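You operate a simulated robot arm through the tools that you are given. There is no shell and no other tool. Be economical: measure what you need, move in short steps, check, and stop when the job is done.

Carry out the task below with a simulated robot arm. There is one attempt and no reset: what you move stays moved.

## Task
Fetch the carton marked lamps and set it on the clear plate marked cover.

Only the result counts: the job must be done as asked and must still hold three seconds after the hand-in. Knocking over, shifting, dropping, spilling or breaking anything else fails it. A push-on lid holds only when it is set on centred and level and pressed home; a screw cap is set on level and turned clockwise until tight.

## Robot
A 7-joint arm with a two-finger parallel gripper on a trunk, on a base that drives. Base frame: it is fixed to the floor where the robot stands at the start and does not move with it; the origin is under the middle of the robot, x ahead of it, y to its left, z up. Lengths are in m, angles in rad, forces in N, time in s.
With the tool pointing down near the work surface it reaches from about 0.18 to 0.74 m from the robot's upright axis, wherever it stands. Its first joint turns from -2.897 to 2.897 rad. Places, roughly: clear plate marked cover [-1.5, -0.25, 1]. Payload 1.57 kg.
The TCP is the grasp point between the finger pads, 0.03 m short of the fingertips. In the tool frame z runs along the fingers and y along their closing line. Largest opening 0.11 m; finger width 0.024, thickness 0.012; the body of the gripper, 0.048 by 0.112 m, starts 0.078 m behind the TCP.
Orientation is told as [roll, pitch, yaw] about the base's x, y, z axes, in that order, counted from this pose: with the fingers straight down and closing along the base's y, the tool's x points along the base's -x, its y along +y and its z along -z.

## Interface
- The arm moves only by the tool drive_tool. Its argument "moves" is a list of rows, each an object (a shift or turn left out is 0, a gripper value left out holds the last) with "fingers": the opening, from 0 (shut) to 1 (fully open); "linear": the shift along the base's x, y, z in m, a list of three; "delta_rot": the turn, a rotation vector about the base's x, y, z in rad, a list of three. In form: [{"fingers": fingers, "linear": [x, y, z], "delta_rot": [wx, wy, wz]}, ...]. A call has 1 to 20 rows; each row shifts and turns the commanded pose from where the row before left it. Rows are played at 5 a second. More than 0.05 m and 0.15 rad between two rows, or a gripper value outside its range, and nothing of the call is played. A pose out of reach is approached as far as the arm can. The call stops where the force on the tool passes 40 N (or 10 N more than at its start, if that is more) or the arm is blocked; 0.2 s more then pass. The fingers move at their own pace (about 0.045 m/s each) and stop on an object; they squeeze with about 22 N. The grip force told is the motor's: it shows also when the fingers shut on nothing. Time passes only in rows, and 0.2 s behind the last, so rows that do not move let the fingers close. The reply holds the time, the measured pose of the TCP, the force on the tool along the base axes, the opening and the grip force, in the units named above and with some noise.
- Cameras (640 x 400 px; columns grow to the right, rows downward): "scene" is now at [0.0001, 0.118, 1.3266]; the picture's right is [-0.53, -0.85, 0.00], its down [-0.70, 0.43, -0.57] and it looks along [0.48, -0.30, -0.82] (base axes); focal length 284 px, centre (320, 200). "wrist" rides on the gripper at [0.07, 0.016, -0.141] in the tool frame; the picture's right is [-0.23, 0.97, 0.00], its down [-0.85, -0.20, -0.48] and it looks along [-0.47, -0.11, 0.88] (tool axes); focal length 222 px, centre (320, 200).
- camera(camera): a new picture of that camera. The clock stands still meanwhile.
- move_column(by): slides the trunk up (or, below 0, down) by that many m; the arm and the scene camera ride with it, the base frame stays. It gives what a move gives, with no picture.
- roll_base(legs): drives the robot by 1 to 6 legs, each [ahead, turn to the left] in m and rad, along the robot's own axes; the way and the turn of a leg run together, so that a leg with both is an arc; at most 1.5 m and 3.142 rad a leg. The arm and the cameras ride along, it lands a little off, and it stops where it bumps. It gives what a move gives.
- turn_head(pan, tilt): turns the head with the scene camera to pan (to the left, within 2.705 rad either way) and tilt (down, from -0.506 to 1.204), counted from straight ahead of the robot. It gives what a move gives.
- measure_at(camera, pixels): there is no depth. For up to 12 entries [column, row, z] of the newest picture of that camera ("zoom" is the newest enlarged one), the place [x, y] in the base frame at which the ray of that pixel passes the height z, good to about 0.002 m. The clock stands still meanwhile.
- close_up(camera, box): a new picture of the part [left, top, right, bottom] of that camera's present view, enlarged. The clock stands still meanwhile.
- hand_in(): hands the job in; it is judged then, once.

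Work in short steps. Measure before you move; look again where a grasp or a placing could have gone wrong, and mend it. You have 80 turns and 60 pictures in all, those below and enlarged ones among them. Open the gripper and draw the arm clear of the work before you hand the job in, unless the task says otherwise; then end with one line.

The tools are called by a JSON object that holds its "name" and its "arguments". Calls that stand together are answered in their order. drive_tool: Moves the arm, as the interface text tells. Its arguments: {"type":"object","properties":{"moves":{"type":"array"}},"required":["moves"]} The other tools are called the same way: move_column (by) slides the trunk up or down; roll_base (legs) drives the base; turn_head (pan, tilt) turns the head that bears the scene camera; camera (camera) takes a picture; measure_at (camera, pixels) gives the place at which the rays of pixels pass given heights; close_up (camera, box) takes an enlarged picture of a part of a camera's view; hand_in () hands the job in.

At the start:

```text
time_s: 0.0
eef_pos: [0.3157, -0.1089, 0.6298]
orientation: [0.0, -0.001, -0.001]
force: [-0.1, -0.2, -0.1]
finger_gap: 0.1098
grip_force: 0.0
trunk travel left (down, up): [-0.275, 0.315]
robot x, y, heading: [0.0009, -0.0007, 0.002]
head pan, tilt: [-0.555, 0.969]
```

scene: 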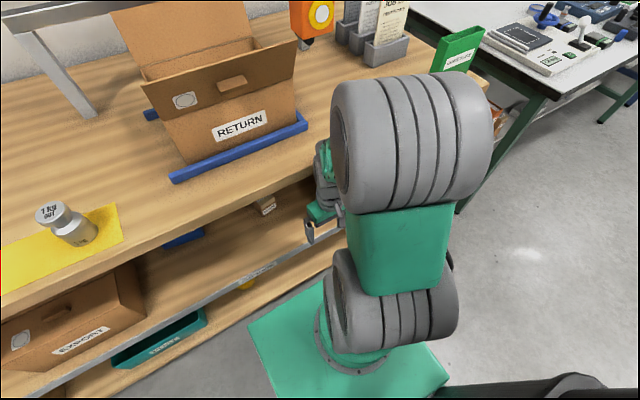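
wrist: 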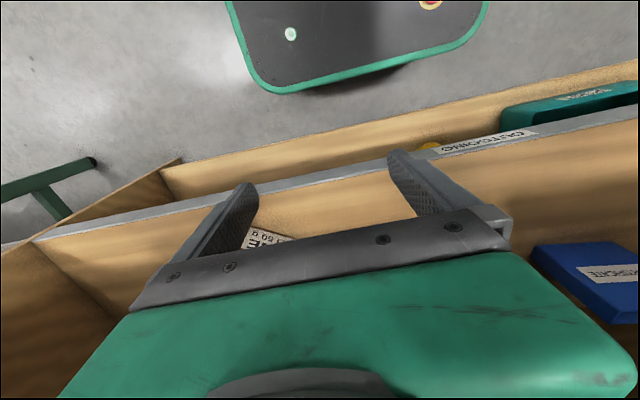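

The first view shows the bench with a RETURN carton and shelves beneath, but no carton marked lamps yet. I'll turn the head to look straight ahead and to the left.

{"name": "turn_head", "arguments": {"pan": 0.3, "tilt": 0.5}}

{"name": "camera", "arguments": {"camera": "scene"}}

{"name": "turn_head", "arguments": {"pan": 2.6, "tilt": 0.4}}

{"name": "camera", "arguments": {"camera": "scene"}}

{"name": "turn_head", "arguments": {"pan": -2.6, "tilt": 0.4}}

{"name": "camera", "arguments": {"camera": "scene"}}

{"name": "turn_head", "arguments": {"pan": -1.2, "tilt": 0.5}}

{"name": "camera", "arguments": {"camera": "scene"}}

```text
time_s: 1.2
eef_pos: [0.3151, -0.1086, 0.63]
orientation: [-0.002, -0.002, -0.001]
force: [-0.5, -0.4, 0.4]
finger_gap: 0.11
grip_force: 0.0
trunk travel left (down, up): [-0.275, 0.315]
robot x, y, heading: [0.0003, 0.0007, -0.003]
head pan, tilt: [0.3, 0.499]
```

```text
57 pictures are left
```

scene: 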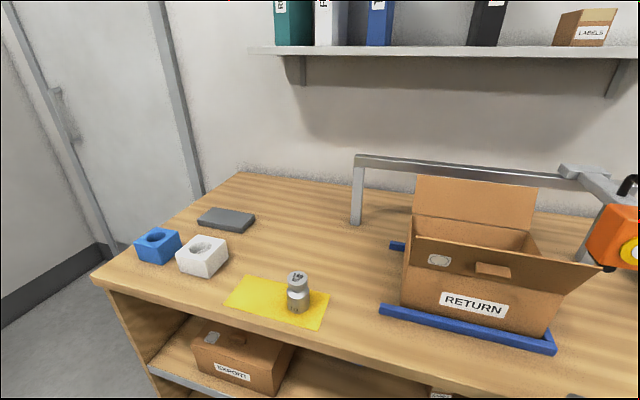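

```text
time_s: 3.3
eef_pos: [0.3155, -0.1082, 0.6298]
orientation: [-0.002, 0.0, 0.001]
force: [-0.1, 0.3, 0.2]
finger_gap: 0.1103
grip_force: 0.1
trunk travel left (down, up): [-0.275, 0.315]
robot x, y, heading: [-0.0015, 0.0001, -0.005]
head pan, tilt: [2.601, 0.4]
```

```text
56 pictures are left
```

scene: 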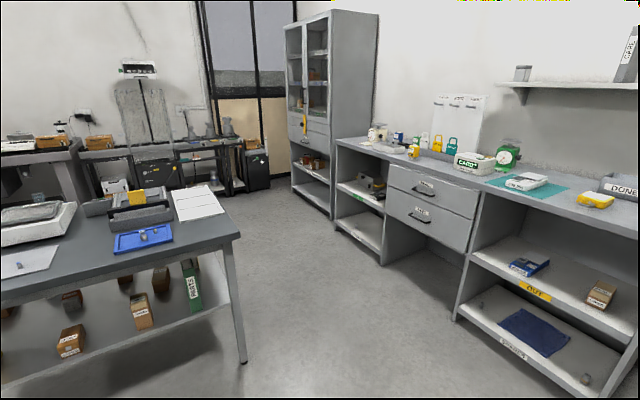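

```text
time_s: 7.4
eef_pos: [0.3158, -0.1085, 0.6305]
orientation: [-0.001, 0.001, 0.001]
force: [0.5, 0.4, 0.4]
finger_gap: 0.1102
grip_force: 0.1
trunk travel left (down, up): [-0.275, 0.315]
robot x, y, heading: [-0.0024, 0.0012, -0.004]
head pan, tilt: [-2.601, 0.4]
```

```text
55 pictures are left
```

scene: 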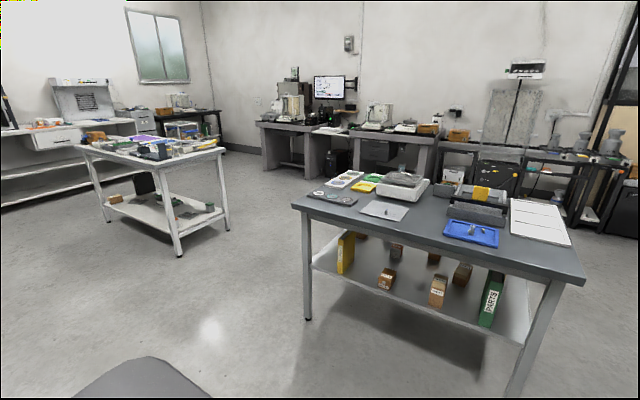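

```text
time_s: 8.9
eef_pos: [0.3161, -0.1088, 0.6302]
orientation: [-0.002, 0.001, 0.0]
force: [0.1, -0.1, 0.7]
finger_gap: 0.1098
grip_force: 0.1
trunk travel left (down, up): [-0.275, 0.315]
robot x, y, heading: [-0.0001, 0.0031, -0.002]
head pan, tilt: [-1.201, 0.499]
```

```text
54 pictures are left
```

scene: 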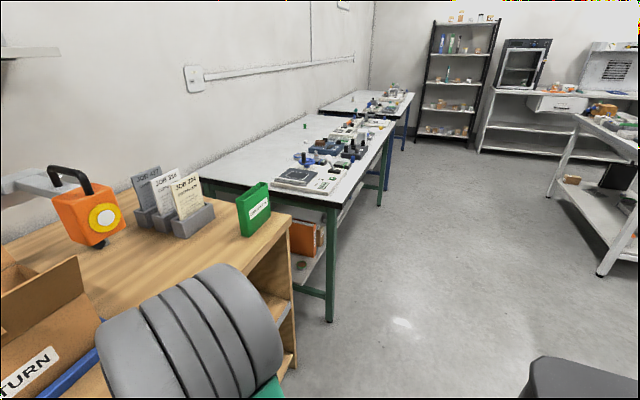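

The table behind has cartons on its lower shelf and a balance-like item. I'll zoom in on them.

{"name": "turn_head", "arguments": {"pan": -2.7, "tilt": 0.45}}

{"name": "close_up", "arguments": {"camera": "scene", "box": [220, 130, 380, 230]}}

{"name": "close_up", "arguments": {"camera": "scene", "box": [360, 130, 520, 230]}}

{"name": "close_up", "arguments": {"camera": "scene", "box": [260, 200, 460, 325]}}

```text
time_s: 10.5
eef_pos: [0.315, -0.1094, 0.6291]
orientation: [-0.001, 0.001, 0.001]
force: [-0.3, 0.0, -0.4]
finger_gap: 0.1102
grip_force: 0.0
trunk travel left (down, up): [-0.275, 0.315]
robot x, y, heading: [-0.0021, 0.003, 0.002]
head pan, tilt: [-2.7, 0.45]
```

```text
4.00 times, centred on (300, 180) of scene
```

zoom: 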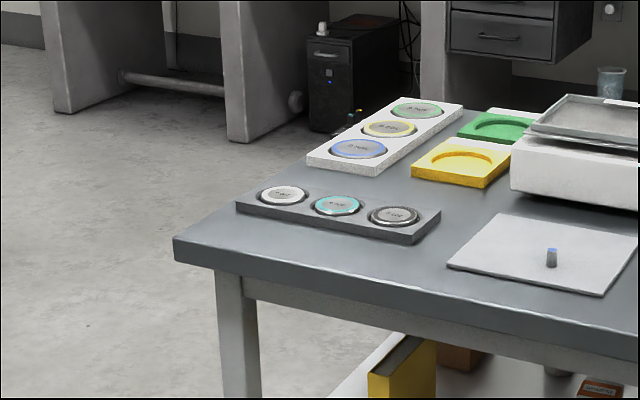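

```text
4.00 times, centred on (440, 180) of scene
```

zoom: 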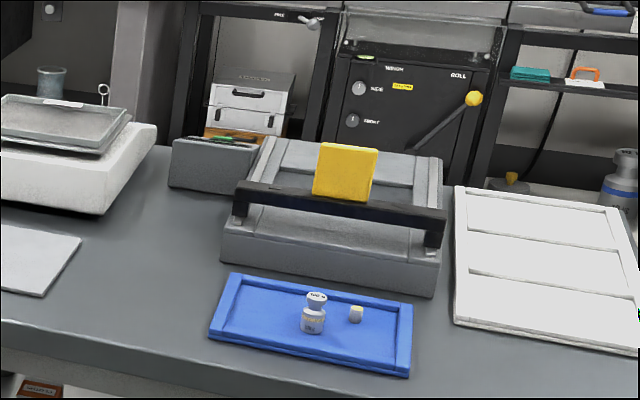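

```text
3.20 times, centred on (360, 262) of scene
```

zoom: 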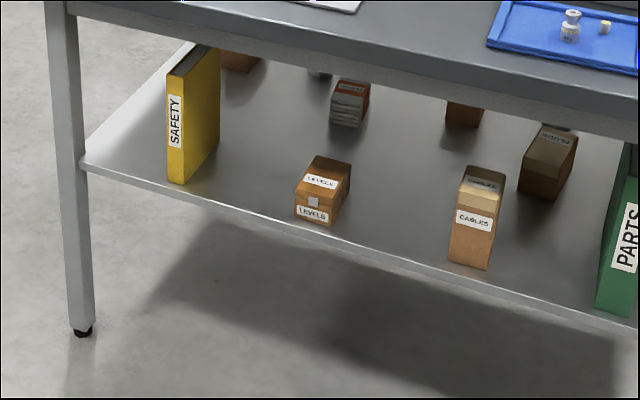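

The balance on the rear table seems to carry a clear plate with a label. Zooming tightly on it and on the inner shelf cartons.

{"name": "close_up", "arguments": {"camera": "scene", "box": [340, 140, 404, 180]}}

{"name": "measure_at", "arguments": {"camera": "zoom", "pixels": [[320, 200, 1.0], [320, 200, 0.9], [320, 200, 0.8]]}}

{"name": "close_up", "arguments": {"camera": "scene", "box": [320, 210, 448, 290]}}

{"name": "camera", "arguments": {"camera": "scene"}}

```text
10.00 times, centred on (372, 160) of scene
```

zoom: 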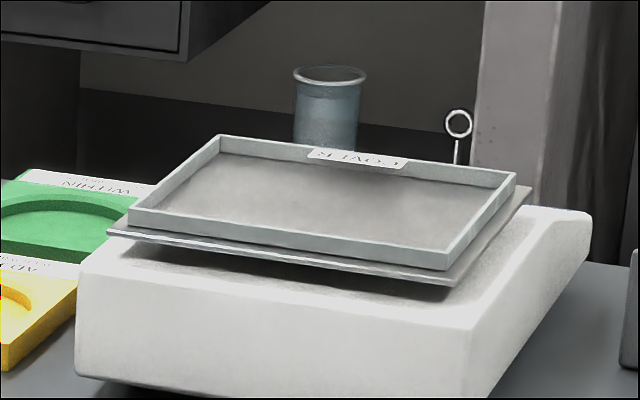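

```text
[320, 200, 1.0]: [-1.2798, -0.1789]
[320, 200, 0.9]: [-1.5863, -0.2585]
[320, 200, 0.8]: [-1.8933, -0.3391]
```

```text
5.00 times, centred on (384, 250) of scene
```

zoom: 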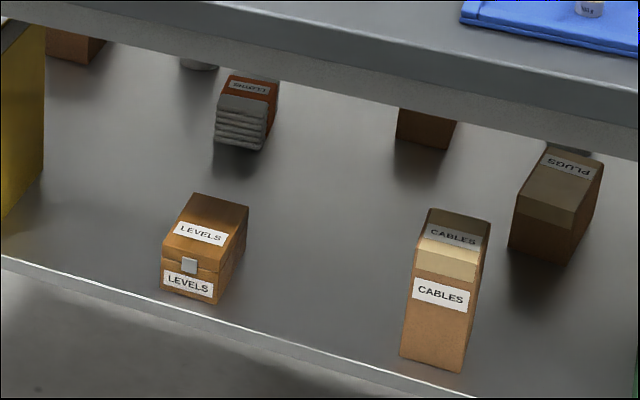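

```text
48 pictures are left
```

scene: 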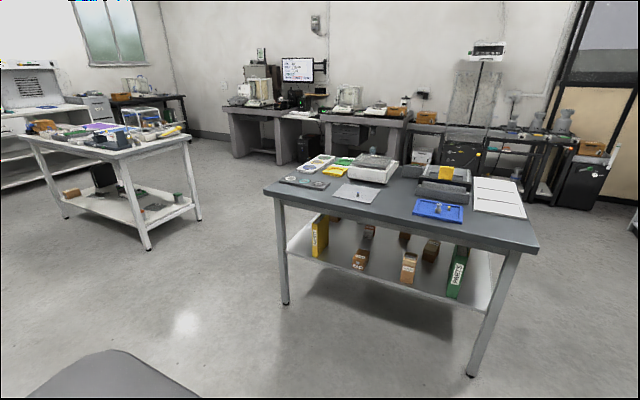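

The tray on the balance is marked COVER. Now I look for LAMPS: zooming in on the front bench's lower shelf (wrist view) and the right bench shelves.

{"name": "close_up", "arguments": {"camera": "wrist", "box": [210, 190, 330, 265]}}

{"name": "turn_head", "arguments": {"pan": 2.0, "tilt": 0.4}}

{"name": "camera", "arguments": {"camera": "scene"}}

{"name": "close_up", "arguments": {"camera": "scene", "box": [300, 200, 620, 400]}}

```text
5.33 times, centred on (270, 228) of wrist
```

zoom: 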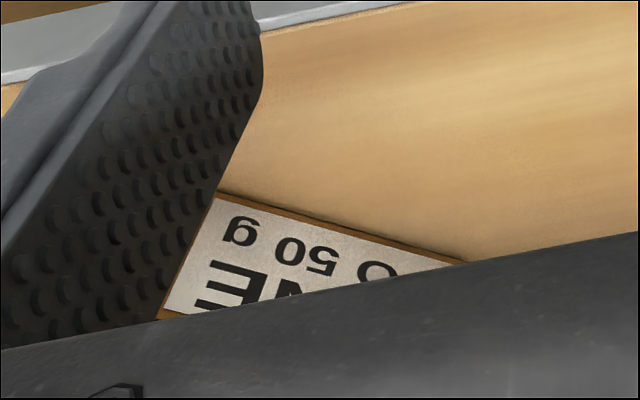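

```text
time_s: 14.2
eef_pos: [0.3156, -0.1084, 0.6298]
orientation: [-0.003, -0.001, 0.001]
force: [-0.2, 0.6, -0.3]
finger_gap: 0.11
grip_force: 0.1
trunk travel left (down, up): [-0.275, 0.315]
robot x, y, heading: [-0.0019, -0.0024, 0.005]
head pan, tilt: [2.0, 0.4]
```

```text
46 pictures are left
```

scene: 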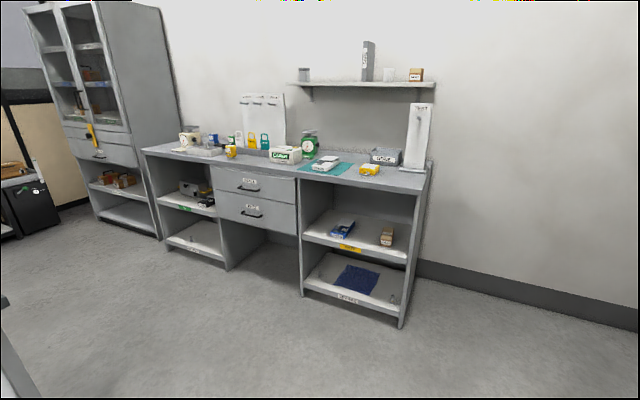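

```text
2.00 times, centred on (460, 300) of scene
```

zoom: 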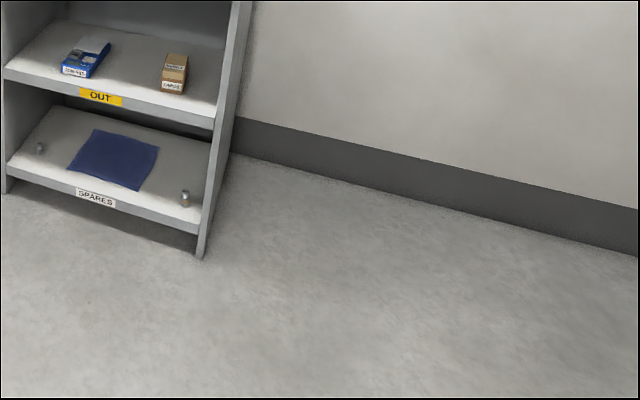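

The carton at (387,238) is a candidate; zooming to read its label and other boxes.

{"name": "close_up", "arguments": {"camera": "scene", "box": [320, 210, 416, 270]}}

{"name": "close_up", "arguments": {"camera": "scene", "box": [150, 110, 310, 210]}}

{"name": "close_up", "arguments": {"camera": "scene", "box": [290, 50, 450, 200]}}

```text
6.67 times, centred on (368, 240) of scene
```

zoom: 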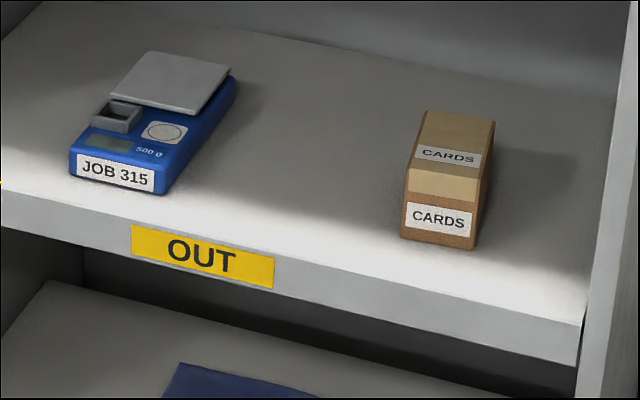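

```text
4.00 times, centred on (230, 160) of scene
```

zoom: 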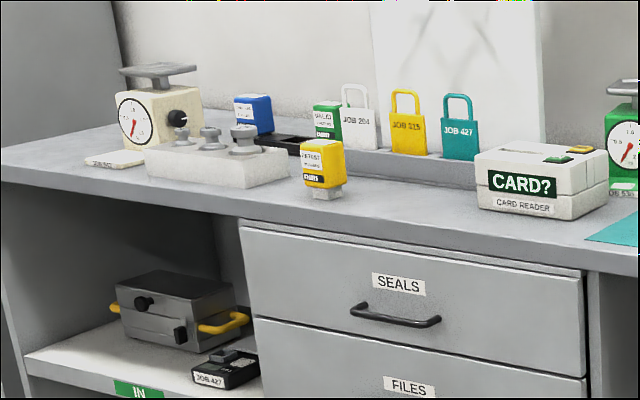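

```text
2.67 times, centred on (370, 125) of scene
```

zoom: 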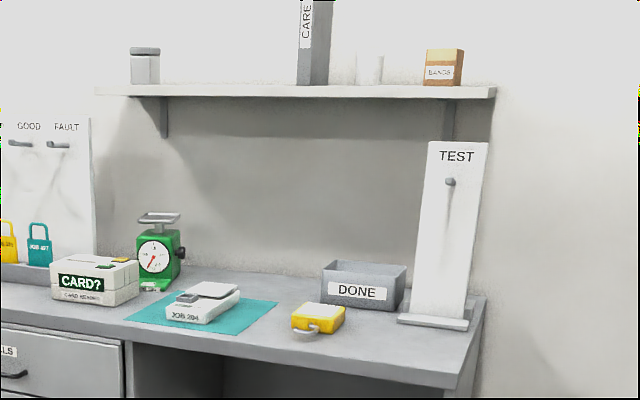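

The far-side cartons on the rear table's shelf are readable only from behind it, so I'll measure that table before driving around it.

{"name": "turn_head", "arguments": {"pan": -2.7, "tilt": 0.45}}

{"name": "camera", "arguments": {"camera": "scene"}}

{"name": "measure_at", "arguments": {"camera": "scene", "pixels": [[285, 303, 0], [472, 374, 0], [263, 193, 0.85], [263, 193, 0.9], [536, 248, 0.85], [536, 248, 0.9], [518, 182, 0.85], [330, 156, 0.85], [288, 252, 0.3], [288, 252, 0.4], [148, 247, 0], [199, 220, 0]]}}

```text
time_s: 18.0
eef_pos: [0.3149, -0.109, 0.6302]
orientation: [0.0, 0.0, 0.001]
force: [0.0, 0.2, -0.3]
finger_gap: 0.11
grip_force: 0.0
trunk travel left (down, up): [-0.275, 0.315]
robot x, y, heading: [-0.0032, -0.0003, 0.003]
head pan, tilt: [-2.7, 0.45]
```

```text
41 pictures are left
```

scene: 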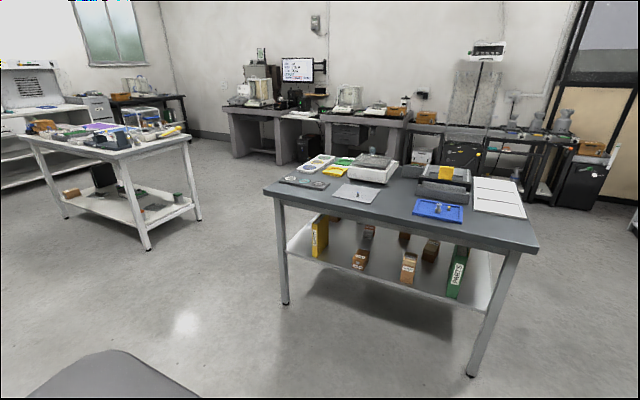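

```text
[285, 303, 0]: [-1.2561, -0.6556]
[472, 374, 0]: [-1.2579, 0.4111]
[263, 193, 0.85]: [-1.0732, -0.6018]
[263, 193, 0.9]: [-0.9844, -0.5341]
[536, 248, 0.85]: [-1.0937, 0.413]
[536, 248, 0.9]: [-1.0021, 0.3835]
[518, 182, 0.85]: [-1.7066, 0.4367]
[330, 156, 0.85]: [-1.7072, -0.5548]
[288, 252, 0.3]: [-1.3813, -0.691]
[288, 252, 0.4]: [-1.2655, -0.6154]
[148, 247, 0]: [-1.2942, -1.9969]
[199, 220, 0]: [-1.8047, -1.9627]
```

Rear table: legs near x=-1.26, y -0.66..0.41, top z≈0.77, shelf ≈0.4. I check floor room behind it, then back away from the bench and face the gap at y≈-1.2.

{"name": "measure_at", "arguments": {"camera": "scene", "pixels": [[236, 158, 0], [276, 164, 0], [308, 170, 0], [330, 175, 0], [530, 204, 0], [565, 207, 0]]}}

{"name": "roll_base", "arguments": {"legs": [[-0.4, 0], [0, -1.57], [1.2, 0], [0, -1.57]]}}

{"name": "turn_head", "arguments": {"pan": -0.6, "tilt": 0.5}}

{"name": "camera", "arguments": {"camera": "scene"}}

```text
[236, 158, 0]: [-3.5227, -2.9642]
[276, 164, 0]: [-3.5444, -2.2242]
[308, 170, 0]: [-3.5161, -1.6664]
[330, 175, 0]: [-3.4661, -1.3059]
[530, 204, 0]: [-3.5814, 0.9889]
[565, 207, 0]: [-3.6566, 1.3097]
```

```text
time_s: 33.9
eef_pos: [-0.7017, -1.0927, 0.6305]
orientation: [-0.002, -0.001, 3.108]
force: [0.1, -0.4, 0.7]
finger_gap: 0.1102
grip_force: 0.0
trunk travel left (down, up): [-0.275, 0.315]
robot x, y, heading: [-0.3857, -1.2075, 3.11]
head pan, tilt: [-2.7, 0.45]
```

```text
time_s: 35.9
eef_pos: [-0.7018, -1.0926, 0.6302]
orientation: [-0.002, -0.002, 3.11]
force: [-0.4, 0.3, 0.1]
finger_gap: 0.11
grip_force: 0.0
trunk travel left (down, up): [-0.275, 0.315]
robot x, y, heading: [-0.3888, -1.2128, 3.112]
head pan, tilt: [-0.6, 0.499]
```

```text
40 pictures are left
```

scene: 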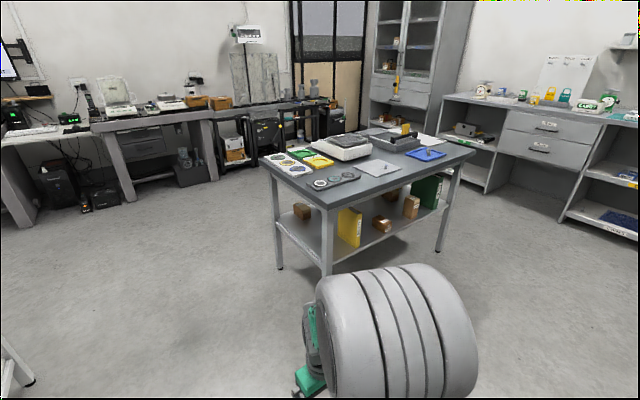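

Plenty of room; arrive behind the table at x≈-2.75 and look at its shelf from the far side.

{"name": "roll_base", "arguments": {"legs": [[1.2, 0], [1.15, 0], [0, -1.54], [0.9, 0], [0, -1.57]]}}

{"name": "turn_head", "arguments": {"pan": 0, "tilt": 0.6}}

{"name": "camera", "arguments": {"camera": "scene"}}

```text
time_s: 59.1
eef_pos: [-2.4256, -0.342, 0.6292]
orientation: [-0.003, 0.0, 0.031]
force: [-0.1, -0.1, -0.2]
finger_gap: 0.1101
grip_force: 0.1
trunk travel left (down, up): [-0.275, 0.315]
robot x, y, heading: [-2.7479, -0.2457, 0.032]
head pan, tilt: [-0.6, 0.499]
```

```text
time_s: 60.1
eef_pos: [-2.4252, -0.3431, 0.6304]
orientation: [-0.002, 0.001, 0.032]
force: [0.0, 0.0, -0.5]
finger_gap: 0.1102
grip_force: 0.2
trunk travel left (down, up): [-0.275, 0.315]
robot x, y, heading: [-2.7448, -0.2428, 0.029]
head pan, tilt: [0.0, 0.6]
```

```text
39 pictures are left
```

scene: 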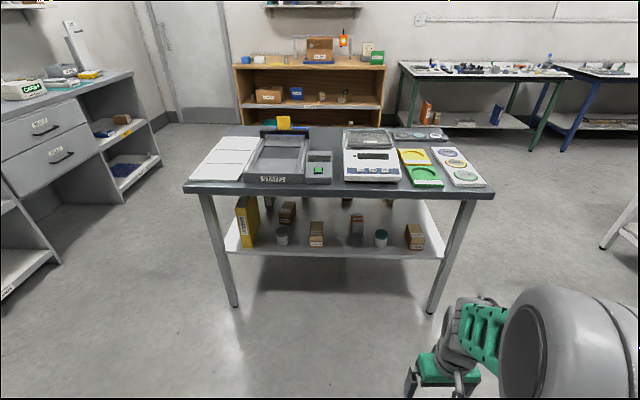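

From here the far-side shelf is visible; zoom to read labels around (235-425, 200-250).

{"name": "close_up", "arguments": {"camera": "scene", "box": [225, 190, 335, 259]}}

{"name": "close_up", "arguments": {"camera": "scene", "box": [330, 190, 440, 259]}}

{"name": "close_up", "arguments": {"camera": "scene", "box": [320, 120, 420, 190]}}

```text
5.80 times, centred on (280, 224) of scene
```

zoom: 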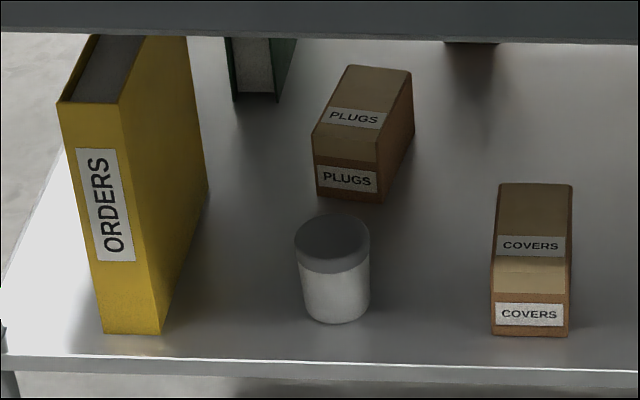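

```text
5.80 times, centred on (385, 224) of scene
```

zoom: 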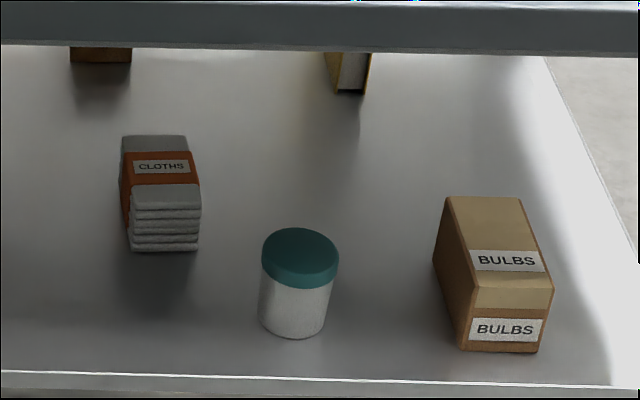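

```text
5.71 times, centred on (370, 155) of scene
```

zoom: 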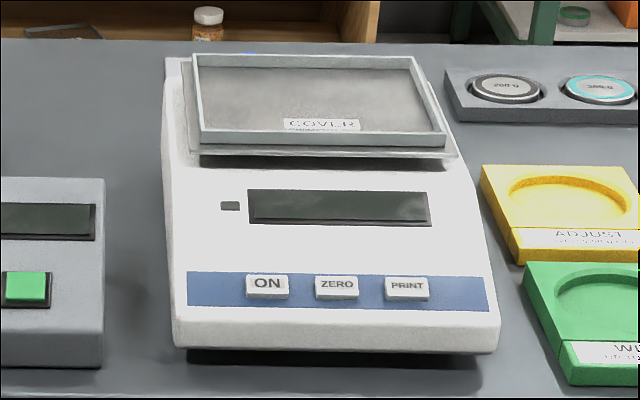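

No LAMPS on this table (COVERS, PLUGS, BULBS, CLOTHS, LEVELS, CABLES). I scan the rest of the room: white table, rear benches and cabinet.

{"name": "turn_head", "arguments": {"pan": -1.1, "tilt": 0.4}}

{"name": "camera", "arguments": {"camera": "scene"}}

{"name": "turn_head", "arguments": {"pan": -2.4, "tilt": 0.4}}

{"name": "camera", "arguments": {"camera": "scene"}}

{"name": "turn_head", "arguments": {"pan": 2.4, "tilt": 0.4}}

{"name": "camera", "arguments": {"camera": "scene"}}

{"name": "turn_head", "arguments": {"pan": 1.2, "tilt": 0.3}}

{"name": "camera", "arguments": {"camera": "scene"}}

```text
time_s: 61.5
eef_pos: [-2.4254, -0.3428, 0.6299]
orientation: [-0.002, 0.001, 0.032]
force: [-0.3, -0.5, -0.7]
finger_gap: 0.1098
grip_force: 0.1
trunk travel left (down, up): [-0.275, 0.315]
robot x, y, heading: [-2.7468, -0.2454, 0.036]
head pan, tilt: [-1.1, 0.4]
```

```text
35 pictures are left
```

scene: 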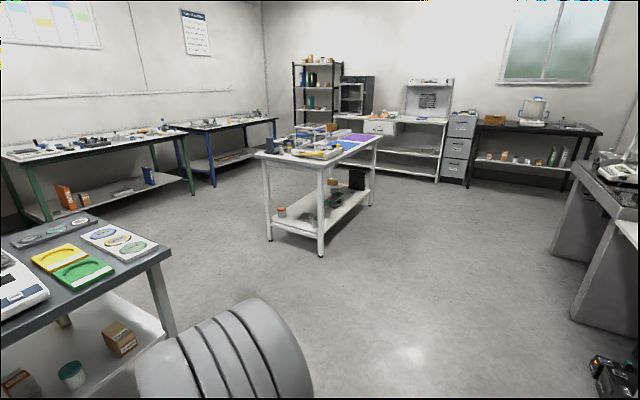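

```text
time_s: 62.9
eef_pos: [-2.4265, -0.3429, 0.63]
orientation: [-0.003, -0.001, 0.031]
force: [0.4, -0.5, -0.2]
finger_gap: 0.11
grip_force: 0.0
trunk travel left (down, up): [-0.275, 0.315]
robot x, y, heading: [-2.7461, -0.2449, 0.029]
head pan, tilt: [-2.4, 0.4]
```

```text
34 pictures are left
```

scene: 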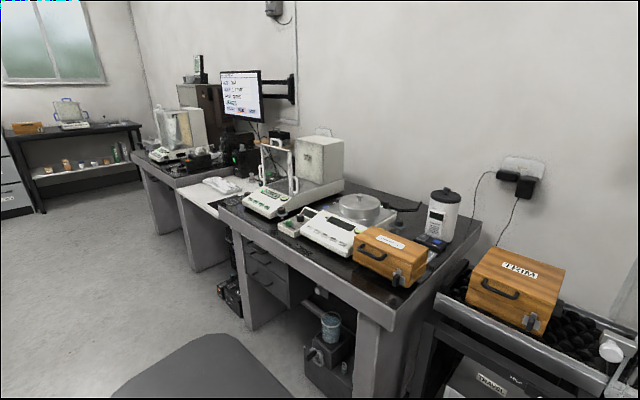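

```text
time_s: 66.7
eef_pos: [-2.425, -0.3429, 0.6298]
orientation: [-0.002, 0.0, 0.031]
force: [0.2, -0.5, 0.3]
finger_gap: 0.1098
grip_force: 0.0
trunk travel left (down, up): [-0.275, 0.315]
robot x, y, heading: [-2.7442, -0.2486, 0.031]
head pan, tilt: [2.4, 0.4]
```

```text
33 pictures are left
```

scene: 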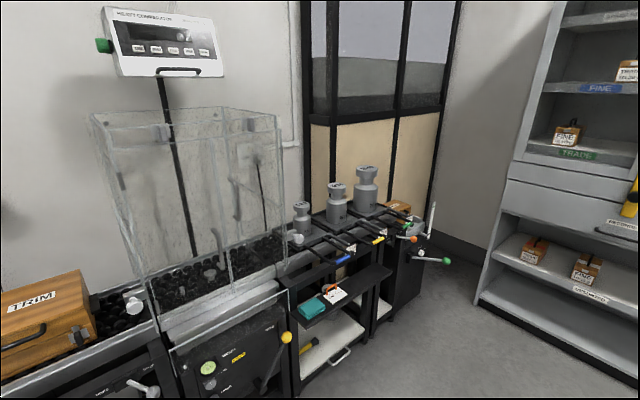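

```text
time_s: 68.1
eef_pos: [-2.4272, -0.3412, 0.6311]
orientation: [-0.002, -0.001, 0.03]
force: [0.7, 0.1, 0.1]
finger_gap: 0.1104
grip_force: 0.2
trunk travel left (down, up): [-0.275, 0.315]
robot x, y, heading: [-2.7405, -0.2478, 0.029]
head pan, tilt: [1.201, 0.3]
```

```text
32 pictures are left
```

scene: 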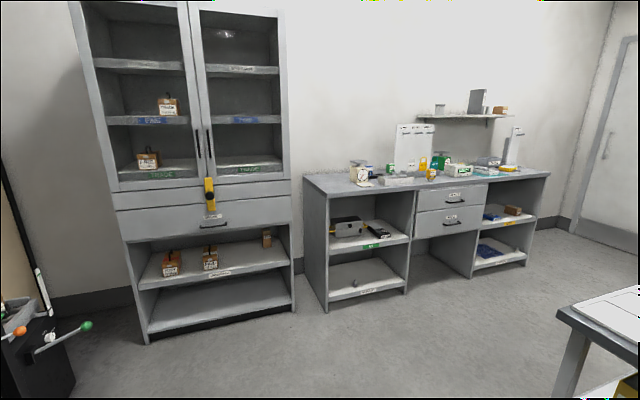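

Zoom on the cabinet's lower shelf, where a plain carton stands at (267,238).

{"name": "close_up", "arguments": {"camera": "scene", "box": [130, 210, 306, 320]}}

{"name": "turn_head", "arguments": {"pan": -1.1, "tilt": 0.4}}

{"name": "close_up", "arguments": {"camera": "scene", "box": [250, 110, 410, 250]}}

{"name": "close_up", "arguments": {"camera": "scene", "box": [30, 150, 190, 230]}}

{"name": "close_up", "arguments": {"camera": "scene", "box": [470, 130, 580, 199]}}

```text
3.64 times, centred on (218, 265) of scene
```

zoom: 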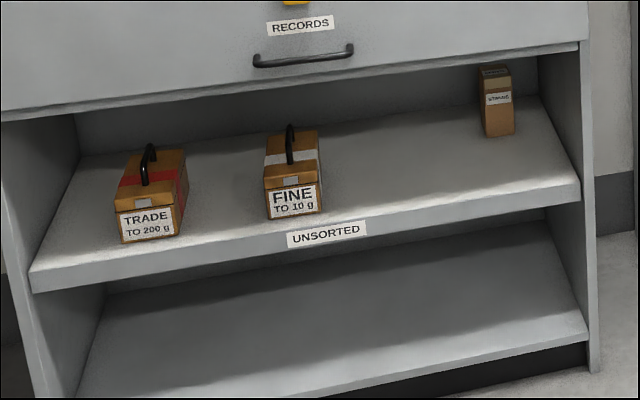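

```text
time_s: 70.2
eef_pos: [-2.4255, -0.3442, 0.6301]
orientation: [0.0, 0.0, 0.032]
force: [-0.3, -0.1, 0.1]
finger_gap: 0.1101
grip_force: 0.1
trunk travel left (down, up): [-0.275, 0.315]
robot x, y, heading: [-2.7442, -0.2437, 0.036]
head pan, tilt: [-1.1, 0.4]
```

```text
2.86 times, centred on (330, 180) of scene
```

zoom: 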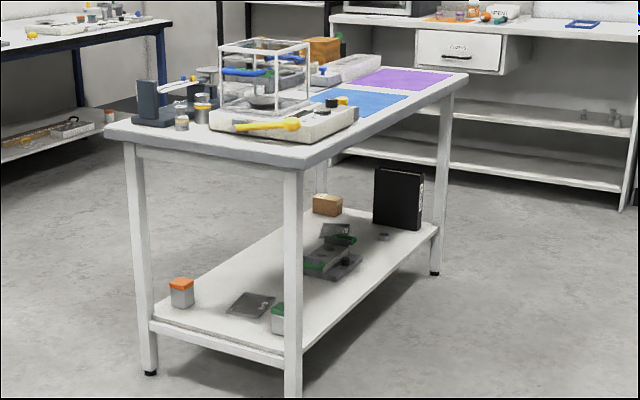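

```text
4.00 times, centred on (110, 190) of scene
```

zoom: 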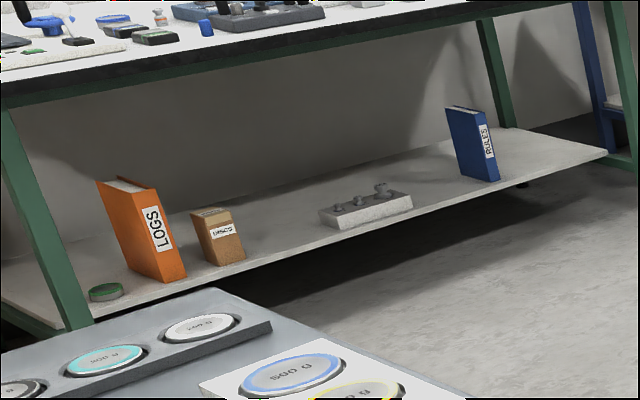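

```text
5.80 times, centred on (525, 164) of scene
```

zoom: 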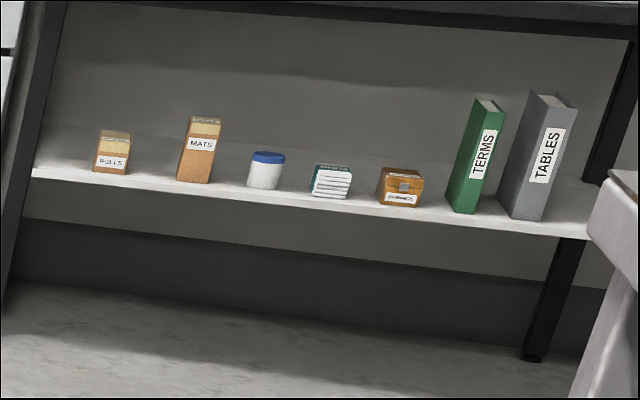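

Several labels remain unreadable; zoom more tightly on each candidate.

{"name": "close_up", "arguments": {"camera": "scene", "box": [70, 195, 102, 220]}}

{"name": "close_up", "arguments": {"camera": "scene", "box": [285, 50, 349, 115]}}

{"name": "close_up", "arguments": {"camera": "scene", "box": [320, 170, 352, 190]}}

{"name": "turn_head", "arguments": {"pan": 1.2, "tilt": 0.3}}

{"name": "close_up", "arguments": {"camera": "scene", "box": [251, 225, 283, 250]}}

```text
16.00 times, centred on (86, 208) of scene
```

zoom: 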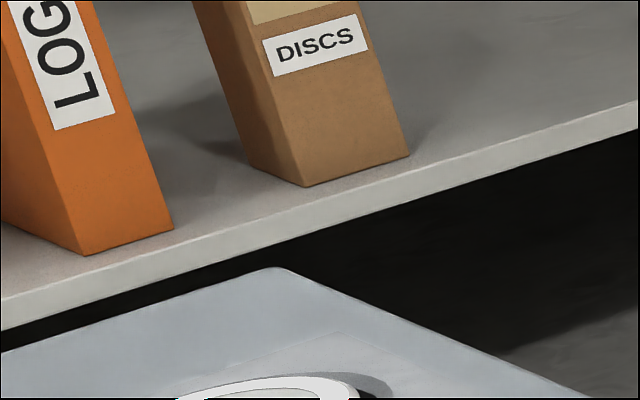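

```text
6.15 times, centred on (317, 82) of scene
```

zoom: 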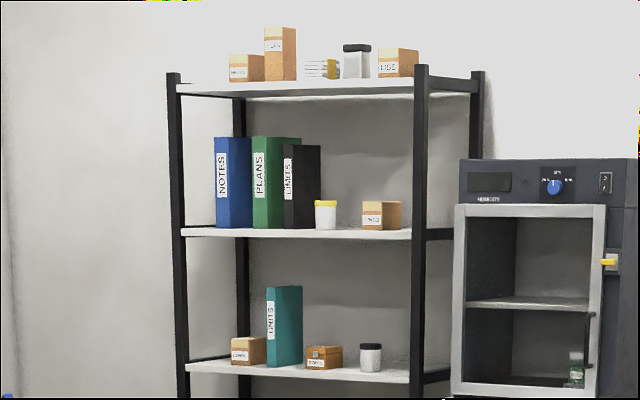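

```text
16.00 times, centred on (336, 180) of scene
```

zoom: 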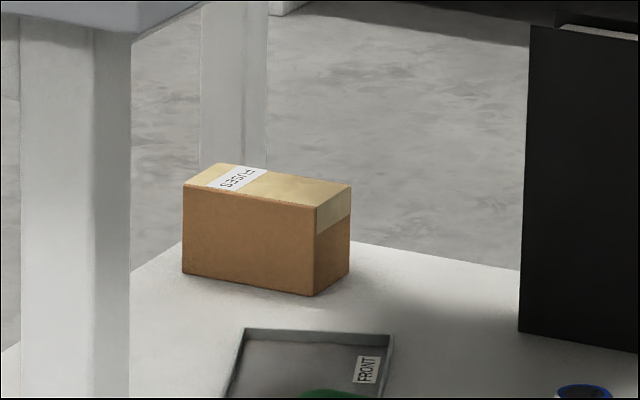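

```text
time_s: 72.4
eef_pos: [-2.4256, -0.3431, 0.6294]
orientation: [-0.001, 0.0, 0.032]
force: [-1.0, 0.5, 0.0]
finger_gap: 0.1103
grip_force: 0.0
trunk travel left (down, up): [-0.275, 0.315]
robot x, y, heading: [-2.7429, -0.2464, 0.034]
head pan, tilt: [1.201, 0.3]
```

```text
16.00 times, centred on (267, 238) of scene
```

zoom: 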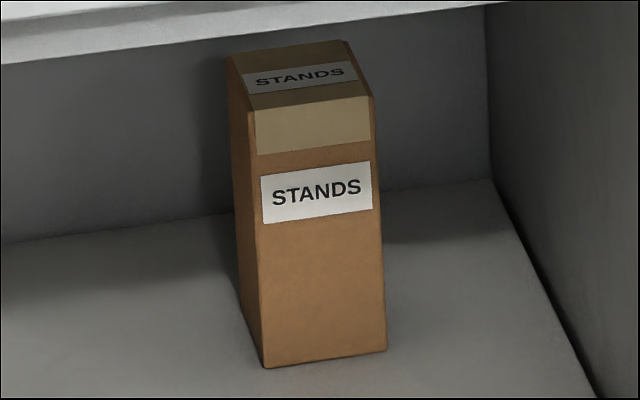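

Next, the rack's small cartons and the front bench's underside seen from here.

{"name": "turn_head", "arguments": {"pan": -1.1, "tilt": 0.3}}

{"name": "camera", "arguments": {"camera": "scene"}}

{"name": "turn_head", "arguments": {"pan": 0, "tilt": 0.6}}

{"name": "close_up", "arguments": {"camera": "scene", "box": [230, 50, 390, 130]}}

```text
time_s: 74.5
eef_pos: [-2.4254, -0.3428, 0.6303]
orientation: [-0.001, -0.001, 0.031]
force: [-0.2, -0.3, 0.1]
finger_gap: 0.1101
grip_force: 0.0
trunk travel left (down, up): [-0.275, 0.315]
robot x, y, heading: [-2.7428, -0.2422, 0.038]
head pan, tilt: [-1.1, 0.3]
```

```text
23 pictures are left
```

scene: 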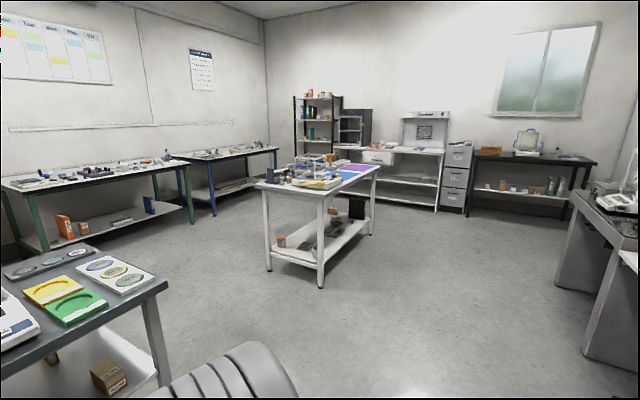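

```text
time_s: 75.8
eef_pos: [-2.426, -0.344, 0.6307]
orientation: [-0.002, -0.001, 0.032]
force: [0.2, -0.3, 0.0]
finger_gap: 0.1099
grip_force: 0.2
trunk travel left (down, up): [-0.275, 0.315]
robot x, y, heading: [-2.7425, -0.2456, 0.03]
head pan, tilt: [0.0, 0.6]
```

```text
4.00 times, centred on (310, 90) of scene
```

zoom: 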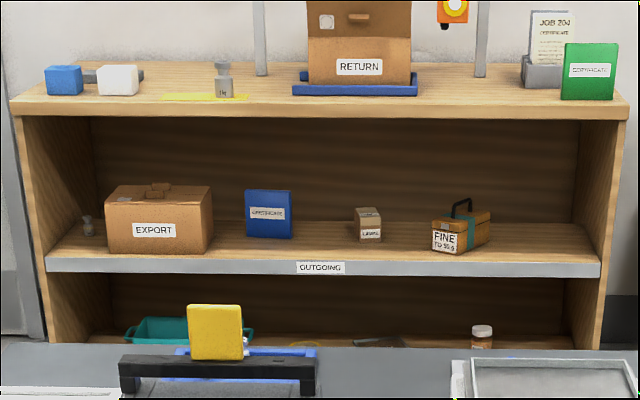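

A small carton on the OUTGOING shelf of the front bench might read LAMPS; zoom at scene (322,106).

{"name": "close_up", "arguments": {"camera": "scene", "box": [310, 98, 334, 113]}}

{"name": "measure_at", "arguments": {"camera": "zoom", "pixels": [[320, 300, 0.3], [320, 300, 0.2], [320, 300, 0.25]]}}

```text
16.00 times, centred on (322, 106) of scene
```

zoom: 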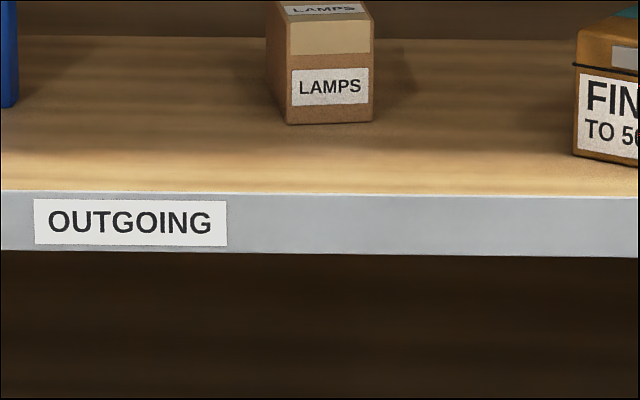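

```text
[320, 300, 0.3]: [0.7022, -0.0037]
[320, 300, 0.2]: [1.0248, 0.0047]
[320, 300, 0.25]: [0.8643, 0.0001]
```

It is LAMPS, on the OUTGOING shelf of the front bench. I drive back around the table the same way.

{"name": "roll_base", "arguments": {"legs": [[0, -1.604], [0.96, 0], [0, 1.571], [1.2, 0], [1.1, 0], [0, 0.7]]}}

```text
time_s: 101.1
eef_pos: [-0.1269, -1.0801, 0.6307]
orientation: [-0.002, -0.001, 0.688]
force: [-0.8, 0.3, 0.2]
finger_gap: 0.1099
grip_force: 0.1
trunk travel left (down, up): [-0.275, 0.315]
robot x, y, heading: [-0.4409, -1.197, 0.687]
head pan, tilt: [0.0, 0.6]
```

Continue to about (-0.44, -0.05), facing the bench.

{"name": "roll_base", "arguments": {"legs": [[0, 0.884], [1.15, 0], [0, -1.571]]}}

{"name": "turn_head", "arguments": {"pan": 0.15, "tilt": 0.75}}

{"name": "camera", "arguments": {"camera": "scene"}}

```text
time_s: 113.1
eef_pos: [-0.1467, -0.1547, 0.63]
orientation: [-0.001, -0.001, 0.014]
force: [0.8, 0.5, -0.8]
finger_gap: 0.1099
grip_force: 0.2
trunk travel left (down, up): [-0.275, 0.315]
robot x, y, heading: [-0.467, -0.0496, 0.018]
head pan, tilt: [0.0, 0.6]
```

```text
time_s: 113.8
eef_pos: [-0.1463, -0.1541, 0.6293]
orientation: [-0.002, -0.001, 0.019]
force: [-0.3, -0.3, -0.6]
finger_gap: 0.1101
grip_force: 0.0
trunk travel left (down, up): [-0.275, 0.315]
robot x, y, heading: [-0.4629, -0.0539, 0.017]
head pan, tilt: [0.15, 0.75]
```

```text
20 pictures are left
```

scene: 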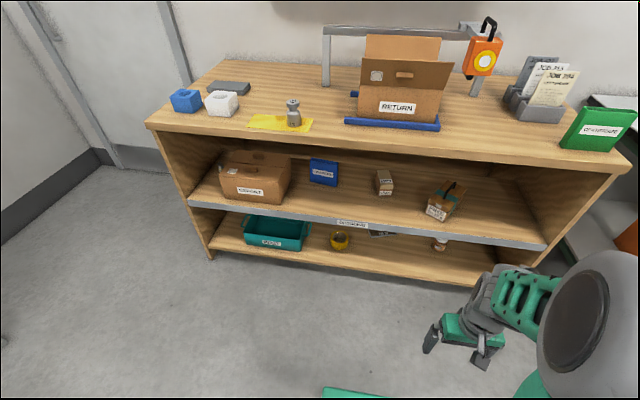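

Measuring bench geometry: panel feet at (211,259),(531,268); top edge, shelf edge, carton.

{"name": "measure_at", "arguments": {"camera": "scene", "pixels": [[211, 260, 0], [147, 126, 0.8], [147, 126, 0.85], [340, 163, 0.8], [340, 163, 0.85], [340, 227, 0.47], [340, 227, 0.4], [384, 194, 0.47], [384, 194, 0.4], [340, 222, 0.47], [393, 190, 0.47], [377, 192, 0.47]]}}

{"name": "close_up", "arguments": {"camera": "scene", "box": [304, 150, 464, 250]}}

```text
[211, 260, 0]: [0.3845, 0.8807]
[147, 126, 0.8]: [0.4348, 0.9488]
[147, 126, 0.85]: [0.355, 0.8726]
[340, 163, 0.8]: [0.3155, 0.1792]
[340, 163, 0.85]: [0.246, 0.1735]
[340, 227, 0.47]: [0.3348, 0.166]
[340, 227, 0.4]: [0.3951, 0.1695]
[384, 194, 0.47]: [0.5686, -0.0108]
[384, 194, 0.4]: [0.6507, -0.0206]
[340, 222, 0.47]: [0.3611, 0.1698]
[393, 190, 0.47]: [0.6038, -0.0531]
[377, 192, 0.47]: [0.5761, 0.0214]
```

```text
4.00 times, centred on (384, 200) of scene
```

zoom: 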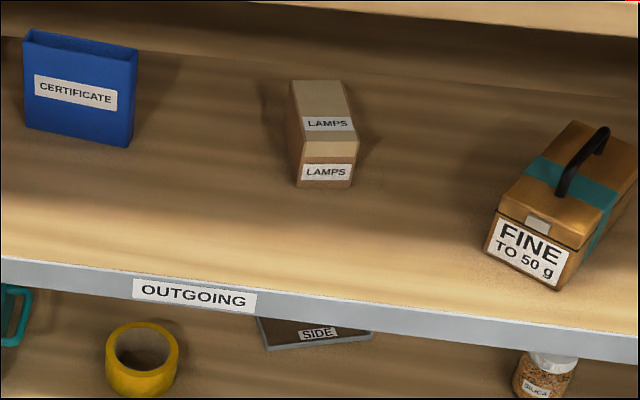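

Measure the carton corners in the zoom.

{"name": "measure_at", "arguments": {"camera": "zoom", "pixels": [[297, 187, 0.47], [350, 187, 0.47], [303, 140, 0.53], [358, 140, 0.53], [303, 140, 0.55], [358, 140, 0.55], [290, 82, 0.53], [343, 82, 0.53], [290, 82, 0.55], [343, 82, 0.55], [485, 250, 0.47], [553, 288, 0.47]]}}

```text
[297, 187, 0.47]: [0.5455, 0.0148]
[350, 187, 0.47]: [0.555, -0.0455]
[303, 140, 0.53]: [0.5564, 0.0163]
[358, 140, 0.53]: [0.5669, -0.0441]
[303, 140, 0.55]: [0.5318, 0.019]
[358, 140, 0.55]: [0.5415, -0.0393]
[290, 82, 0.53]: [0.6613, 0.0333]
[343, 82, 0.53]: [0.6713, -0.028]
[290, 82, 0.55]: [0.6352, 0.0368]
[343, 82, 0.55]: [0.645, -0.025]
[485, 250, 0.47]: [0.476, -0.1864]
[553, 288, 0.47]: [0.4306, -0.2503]
```

The carton (LAMPS) is about 0.06 × 0.10 × 0.065, centred near (0.60,-0.008), yaw ≈0.16, deep under the bench top, so I need a tool tilted ~45° forward. I tilt it here in free space first.

{"name": "drive_tool", "arguments": {"moves": [{"delta_rot": [0, -0.131, 0], "fingers": 1}, {"delta_rot": [0, -0.131, 0]}, {"delta_rot": [0, -0.131, 0]}, {"delta_rot": [0, -0.131, 0]}, {"delta_rot": [0, -0.131, 0]}, {"delta_rot": [0, -0.131, 0]}, {"delta_rot": [0, 0, 0.14]}, {}]}}

{"name": "move_column", "arguments": {"by": -0.1}}

{"name": "turn_head", "arguments": {"pan": -0.3, "tilt": 0.9}}

{"name": "camera", "arguments": {"camera": "scene"}}

```text
time_s: 115.0
eef_pos: [-0.1449, -0.1534, 0.6333]
orientation: [-0.002, -0.592, 0.015]
force: [-21.4, 13.5, 60.0]
finger_gap: 0.1101
grip_force: 0.1
trunk travel left (down, up): [-0.275, 0.315]
robot x, y, heading: [-0.4642, -0.0493, 0.016]
head pan, tilt: [0.15, 0.75]
stopped in row 5: the force on the tool passed its limit (the readings are from after the stop); the commanded pose is now the measured one
```

```text
time_s: 115.4
eef_pos: [-0.1455, -0.1523, 0.6275]
orientation: [-0.002, -0.593, 0.015]
force: [-9.9, 6.9, 27.7]
finger_gap: 0.1101
grip_force: 0.2
trunk travel left (down, up): [-0.269, 0.321]
robot x, y, heading: [-0.4625, -0.0507, 0.014]
head pan, tilt: [0.15, 0.75]
stopped: the force on the tool passed its limit (the readings are from after the stop); the commanded pose is now the measured one
```

```text
time_s: 116.3
eef_pos: [-0.1459, -0.154, 0.6272]
orientation: [-0.006, -0.596, 0.015]
force: [-5.0, 5.7, 34.6]
finger_gap: 0.1099
grip_force: 0.0
trunk travel left (down, up): [-0.269, 0.321]
robot x, y, heading: [-0.4603, -0.0472, 0.018]
head pan, tilt: [-0.3, 0.901]
```

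```text
18 pictures are left
```

scene: 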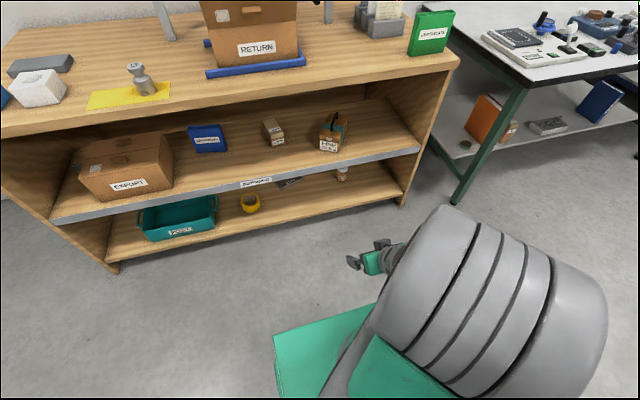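

The wrist hit the robot itself when tilting so close in. I lift and extend the arm forward, clear of the bench (front edge x≈0.36).

{"name": "drive_tool", "arguments": {"moves": [{"linear": [0.03, 0, 0.04]}, {"linear": [0.03, 0, 0.04]}, {"linear": [0.03, 0, 0.03]}, {"linear": [0.04, 0, 0.02]}, {"linear": [0.04, 0, 0]}, {"linear": [0.04, 0, 0]}, {"linear": [0.04, 0, 0]}, {"linear": [0.04, 0, 0]}, {"delta_rot": [0, -0.1, 0]}, {"delta_rot": [0, -0.09, 0]}, {"delta_rot": [0, 0, 0.14]}, {}]}}

```text
time_s: 118.9
eef_pos: [0.1433, -0.1541, 0.7584]
orientation: [-0.007, -0.785, 0.157]
force: [0.3, 0.1, 0.4]
finger_gap: 0.11
grip_force: 0.1
trunk travel left (down, up): [-0.269, 0.321]
robot x, y, heading: [-0.4645, -0.053, 0.018]
head pan, tilt: [-0.3, 0.901]
```

Clear now. Lower the tool to z≈0.58 in front of the bench and shift to the carton's approach line.

{"name": "drive_tool", "arguments": {"moves": [{"linear": [0, 0.02, -0.03]}, {"linear": [0, 0.02, -0.03]}, {"linear": [0, 0.02, -0.03]}, {"linear": [0, 0.02, -0.03]}, {"linear": [0, 0.0, -0.03]}, {"linear": [0, 0, -0.028]}, {}]}}

{"name": "turn_head", "arguments": {"pan": -0.1, "tilt": 0.85}}

{"name": "camera", "arguments": {"camera": "scene"}}

{"name": "camera", "arguments": {"camera": "wrist"}}

```text
time_s: 120.5
eef_pos: [0.1441, -0.0738, 0.5775]
orientation: [-0.007, -0.784, 0.158]
force: [0.3, 0.3, 0.2]
finger_gap: 0.1101
grip_force: 0.0
trunk travel left (down, up): [-0.269, 0.321]
robot x, y, heading: [-0.4641, -0.049, 0.017]
head pan, tilt: [-0.3, 0.901]
```

```text
time_s: 121.2
eef_pos: [0.1449, -0.0752, 0.5787]
orientation: [-0.007, -0.783, 0.157]
force: [0.5, -0.3, 0.6]
finger_gap: 0.1099
grip_force: 0.0
trunk travel left (down, up): [-0.269, 0.321]
robot x, y, heading: [-0.4605, -0.0488, 0.013]
head pan, tilt: [-0.099, 0.85]
```

```text
17 pictures are left
```

scene: 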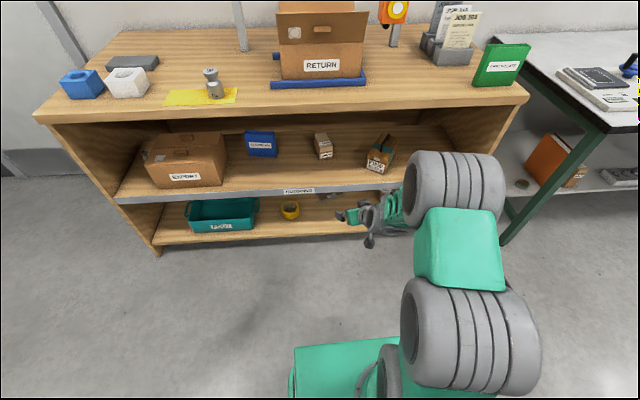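

```text
16 pictures are left
```

wrist: 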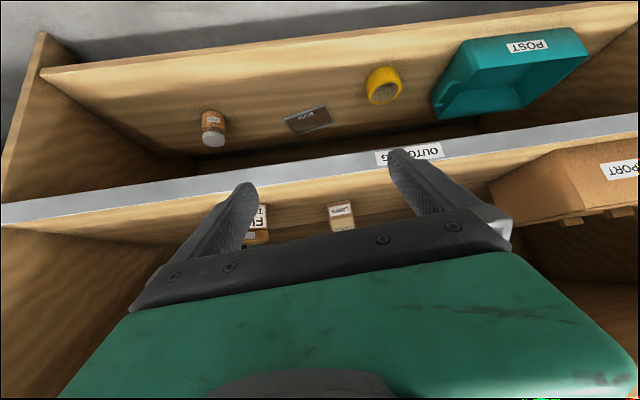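

I check where the arm's elbow/forearm lies to judge clearance to the bench top edge.

{"name": "measure_at", "arguments": {"camera": "scene", "pixels": [[455, 190, 0.8], [455, 190, 0.95], [455, 190, 1.1], [470, 335, 0.8], [470, 335, 1.0], [395, 212, 0.6], [395, 212, 0.7], [395, 212, 0.8], [330, 110, 0.78]]}}

{"name": "close_up", "arguments": {"camera": "scene", "box": [300, 130, 540, 280]}}

```text
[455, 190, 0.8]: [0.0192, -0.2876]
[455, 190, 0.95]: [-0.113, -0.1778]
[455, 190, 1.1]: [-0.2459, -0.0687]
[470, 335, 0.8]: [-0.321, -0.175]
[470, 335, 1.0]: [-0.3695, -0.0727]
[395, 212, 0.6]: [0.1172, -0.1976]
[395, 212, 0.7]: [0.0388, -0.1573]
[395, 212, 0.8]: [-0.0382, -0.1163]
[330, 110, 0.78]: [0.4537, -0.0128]
```

```text
2.67 times, centred on (420, 205) of scene
```

zoom: 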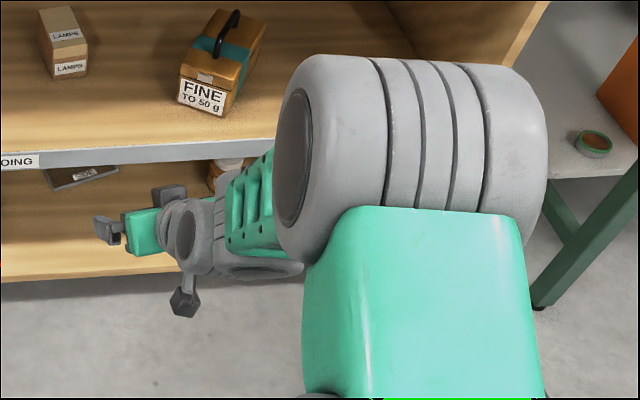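

The elbow is too high (z≈1.0, forearm near vertical) and would hit the bench top. I back off a bit, extend the arm, then lower the column so the forearm lies flatter.

{"name": "roll_base", "arguments": {"legs": [[-0.15, 0]]}}

{"name": "drive_tool", "arguments": {"moves": [{"linear": [0.04, 0, 0.01]}, {"linear": [0.04, 0, 0.01]}, {"linear": [0.04, 0, 0.01]}, {"linear": [0.04, 0, 0.01]}, {"linear": [0.04, 0, 0.01]}, {}]}}

{"name": "move_column", "arguments": {"by": -0.25}}

{"name": "drive_tool", "arguments": {"moves": [{"linear": [0, 0, 0.04]}, {"linear": [0, 0, 0.04]}, {"linear": [0, 0, 0.04]}, {"linear": [0, 0, 0.04]}, {"linear": [0, 0, 0.03]}, {}]}}

```text
time_s: 122.6
eef_pos: [-0.0094, -0.077, 0.579]
orientation: [-0.008, -0.784, 0.158]
force: [-0.4, -0.8, 0.6]
finger_gap: 0.1097
grip_force: 0.1
trunk travel left (down, up): [-0.269, 0.321]
robot x, y, heading: [-0.6182, -0.0522, 0.02]
head pan, tilt: [-0.099, 0.85]
```

```text
time_s: 124.0
eef_pos: [0.1927, -0.0785, 0.6284]
orientation: [-0.005, -0.784, 0.156]
force: [-0.6, 0.9, 0.6]
finger_gap: 0.11
grip_force: 0.1
trunk travel left (down, up): [-0.269, 0.321]
robot x, y, heading: [-0.6173, -0.0535, 0.019]
head pan, tilt: [-0.099, 0.85]
```

```text
time_s: 126.6
eef_pos: [0.1934, -0.0784, 0.3795]
orientation: [-0.008, -0.783, 0.156]
force: [0.9, 0.0, -0.3]
finger_gap: 0.1102
grip_force: 0.1
trunk travel left (down, up): [-0.019, 0.571]
robot x, y, heading: [-0.6203, -0.051, 0.019]
head pan, tilt: [-0.099, 0.85]
```

```text
time_s: 128.0
eef_pos: [0.1927, -0.0774, 0.5723]
orientation: [-0.005, -0.784, 0.157]
force: [0.2, 0.3, -0.6]
finger_gap: 0.1097
grip_force: 0.0
trunk travel left (down, up): [-0.019, 0.571]
robot x, y, heading: [-0.6194, -0.0546, 0.018]
head pan, tilt: [-0.099, 0.85]
```

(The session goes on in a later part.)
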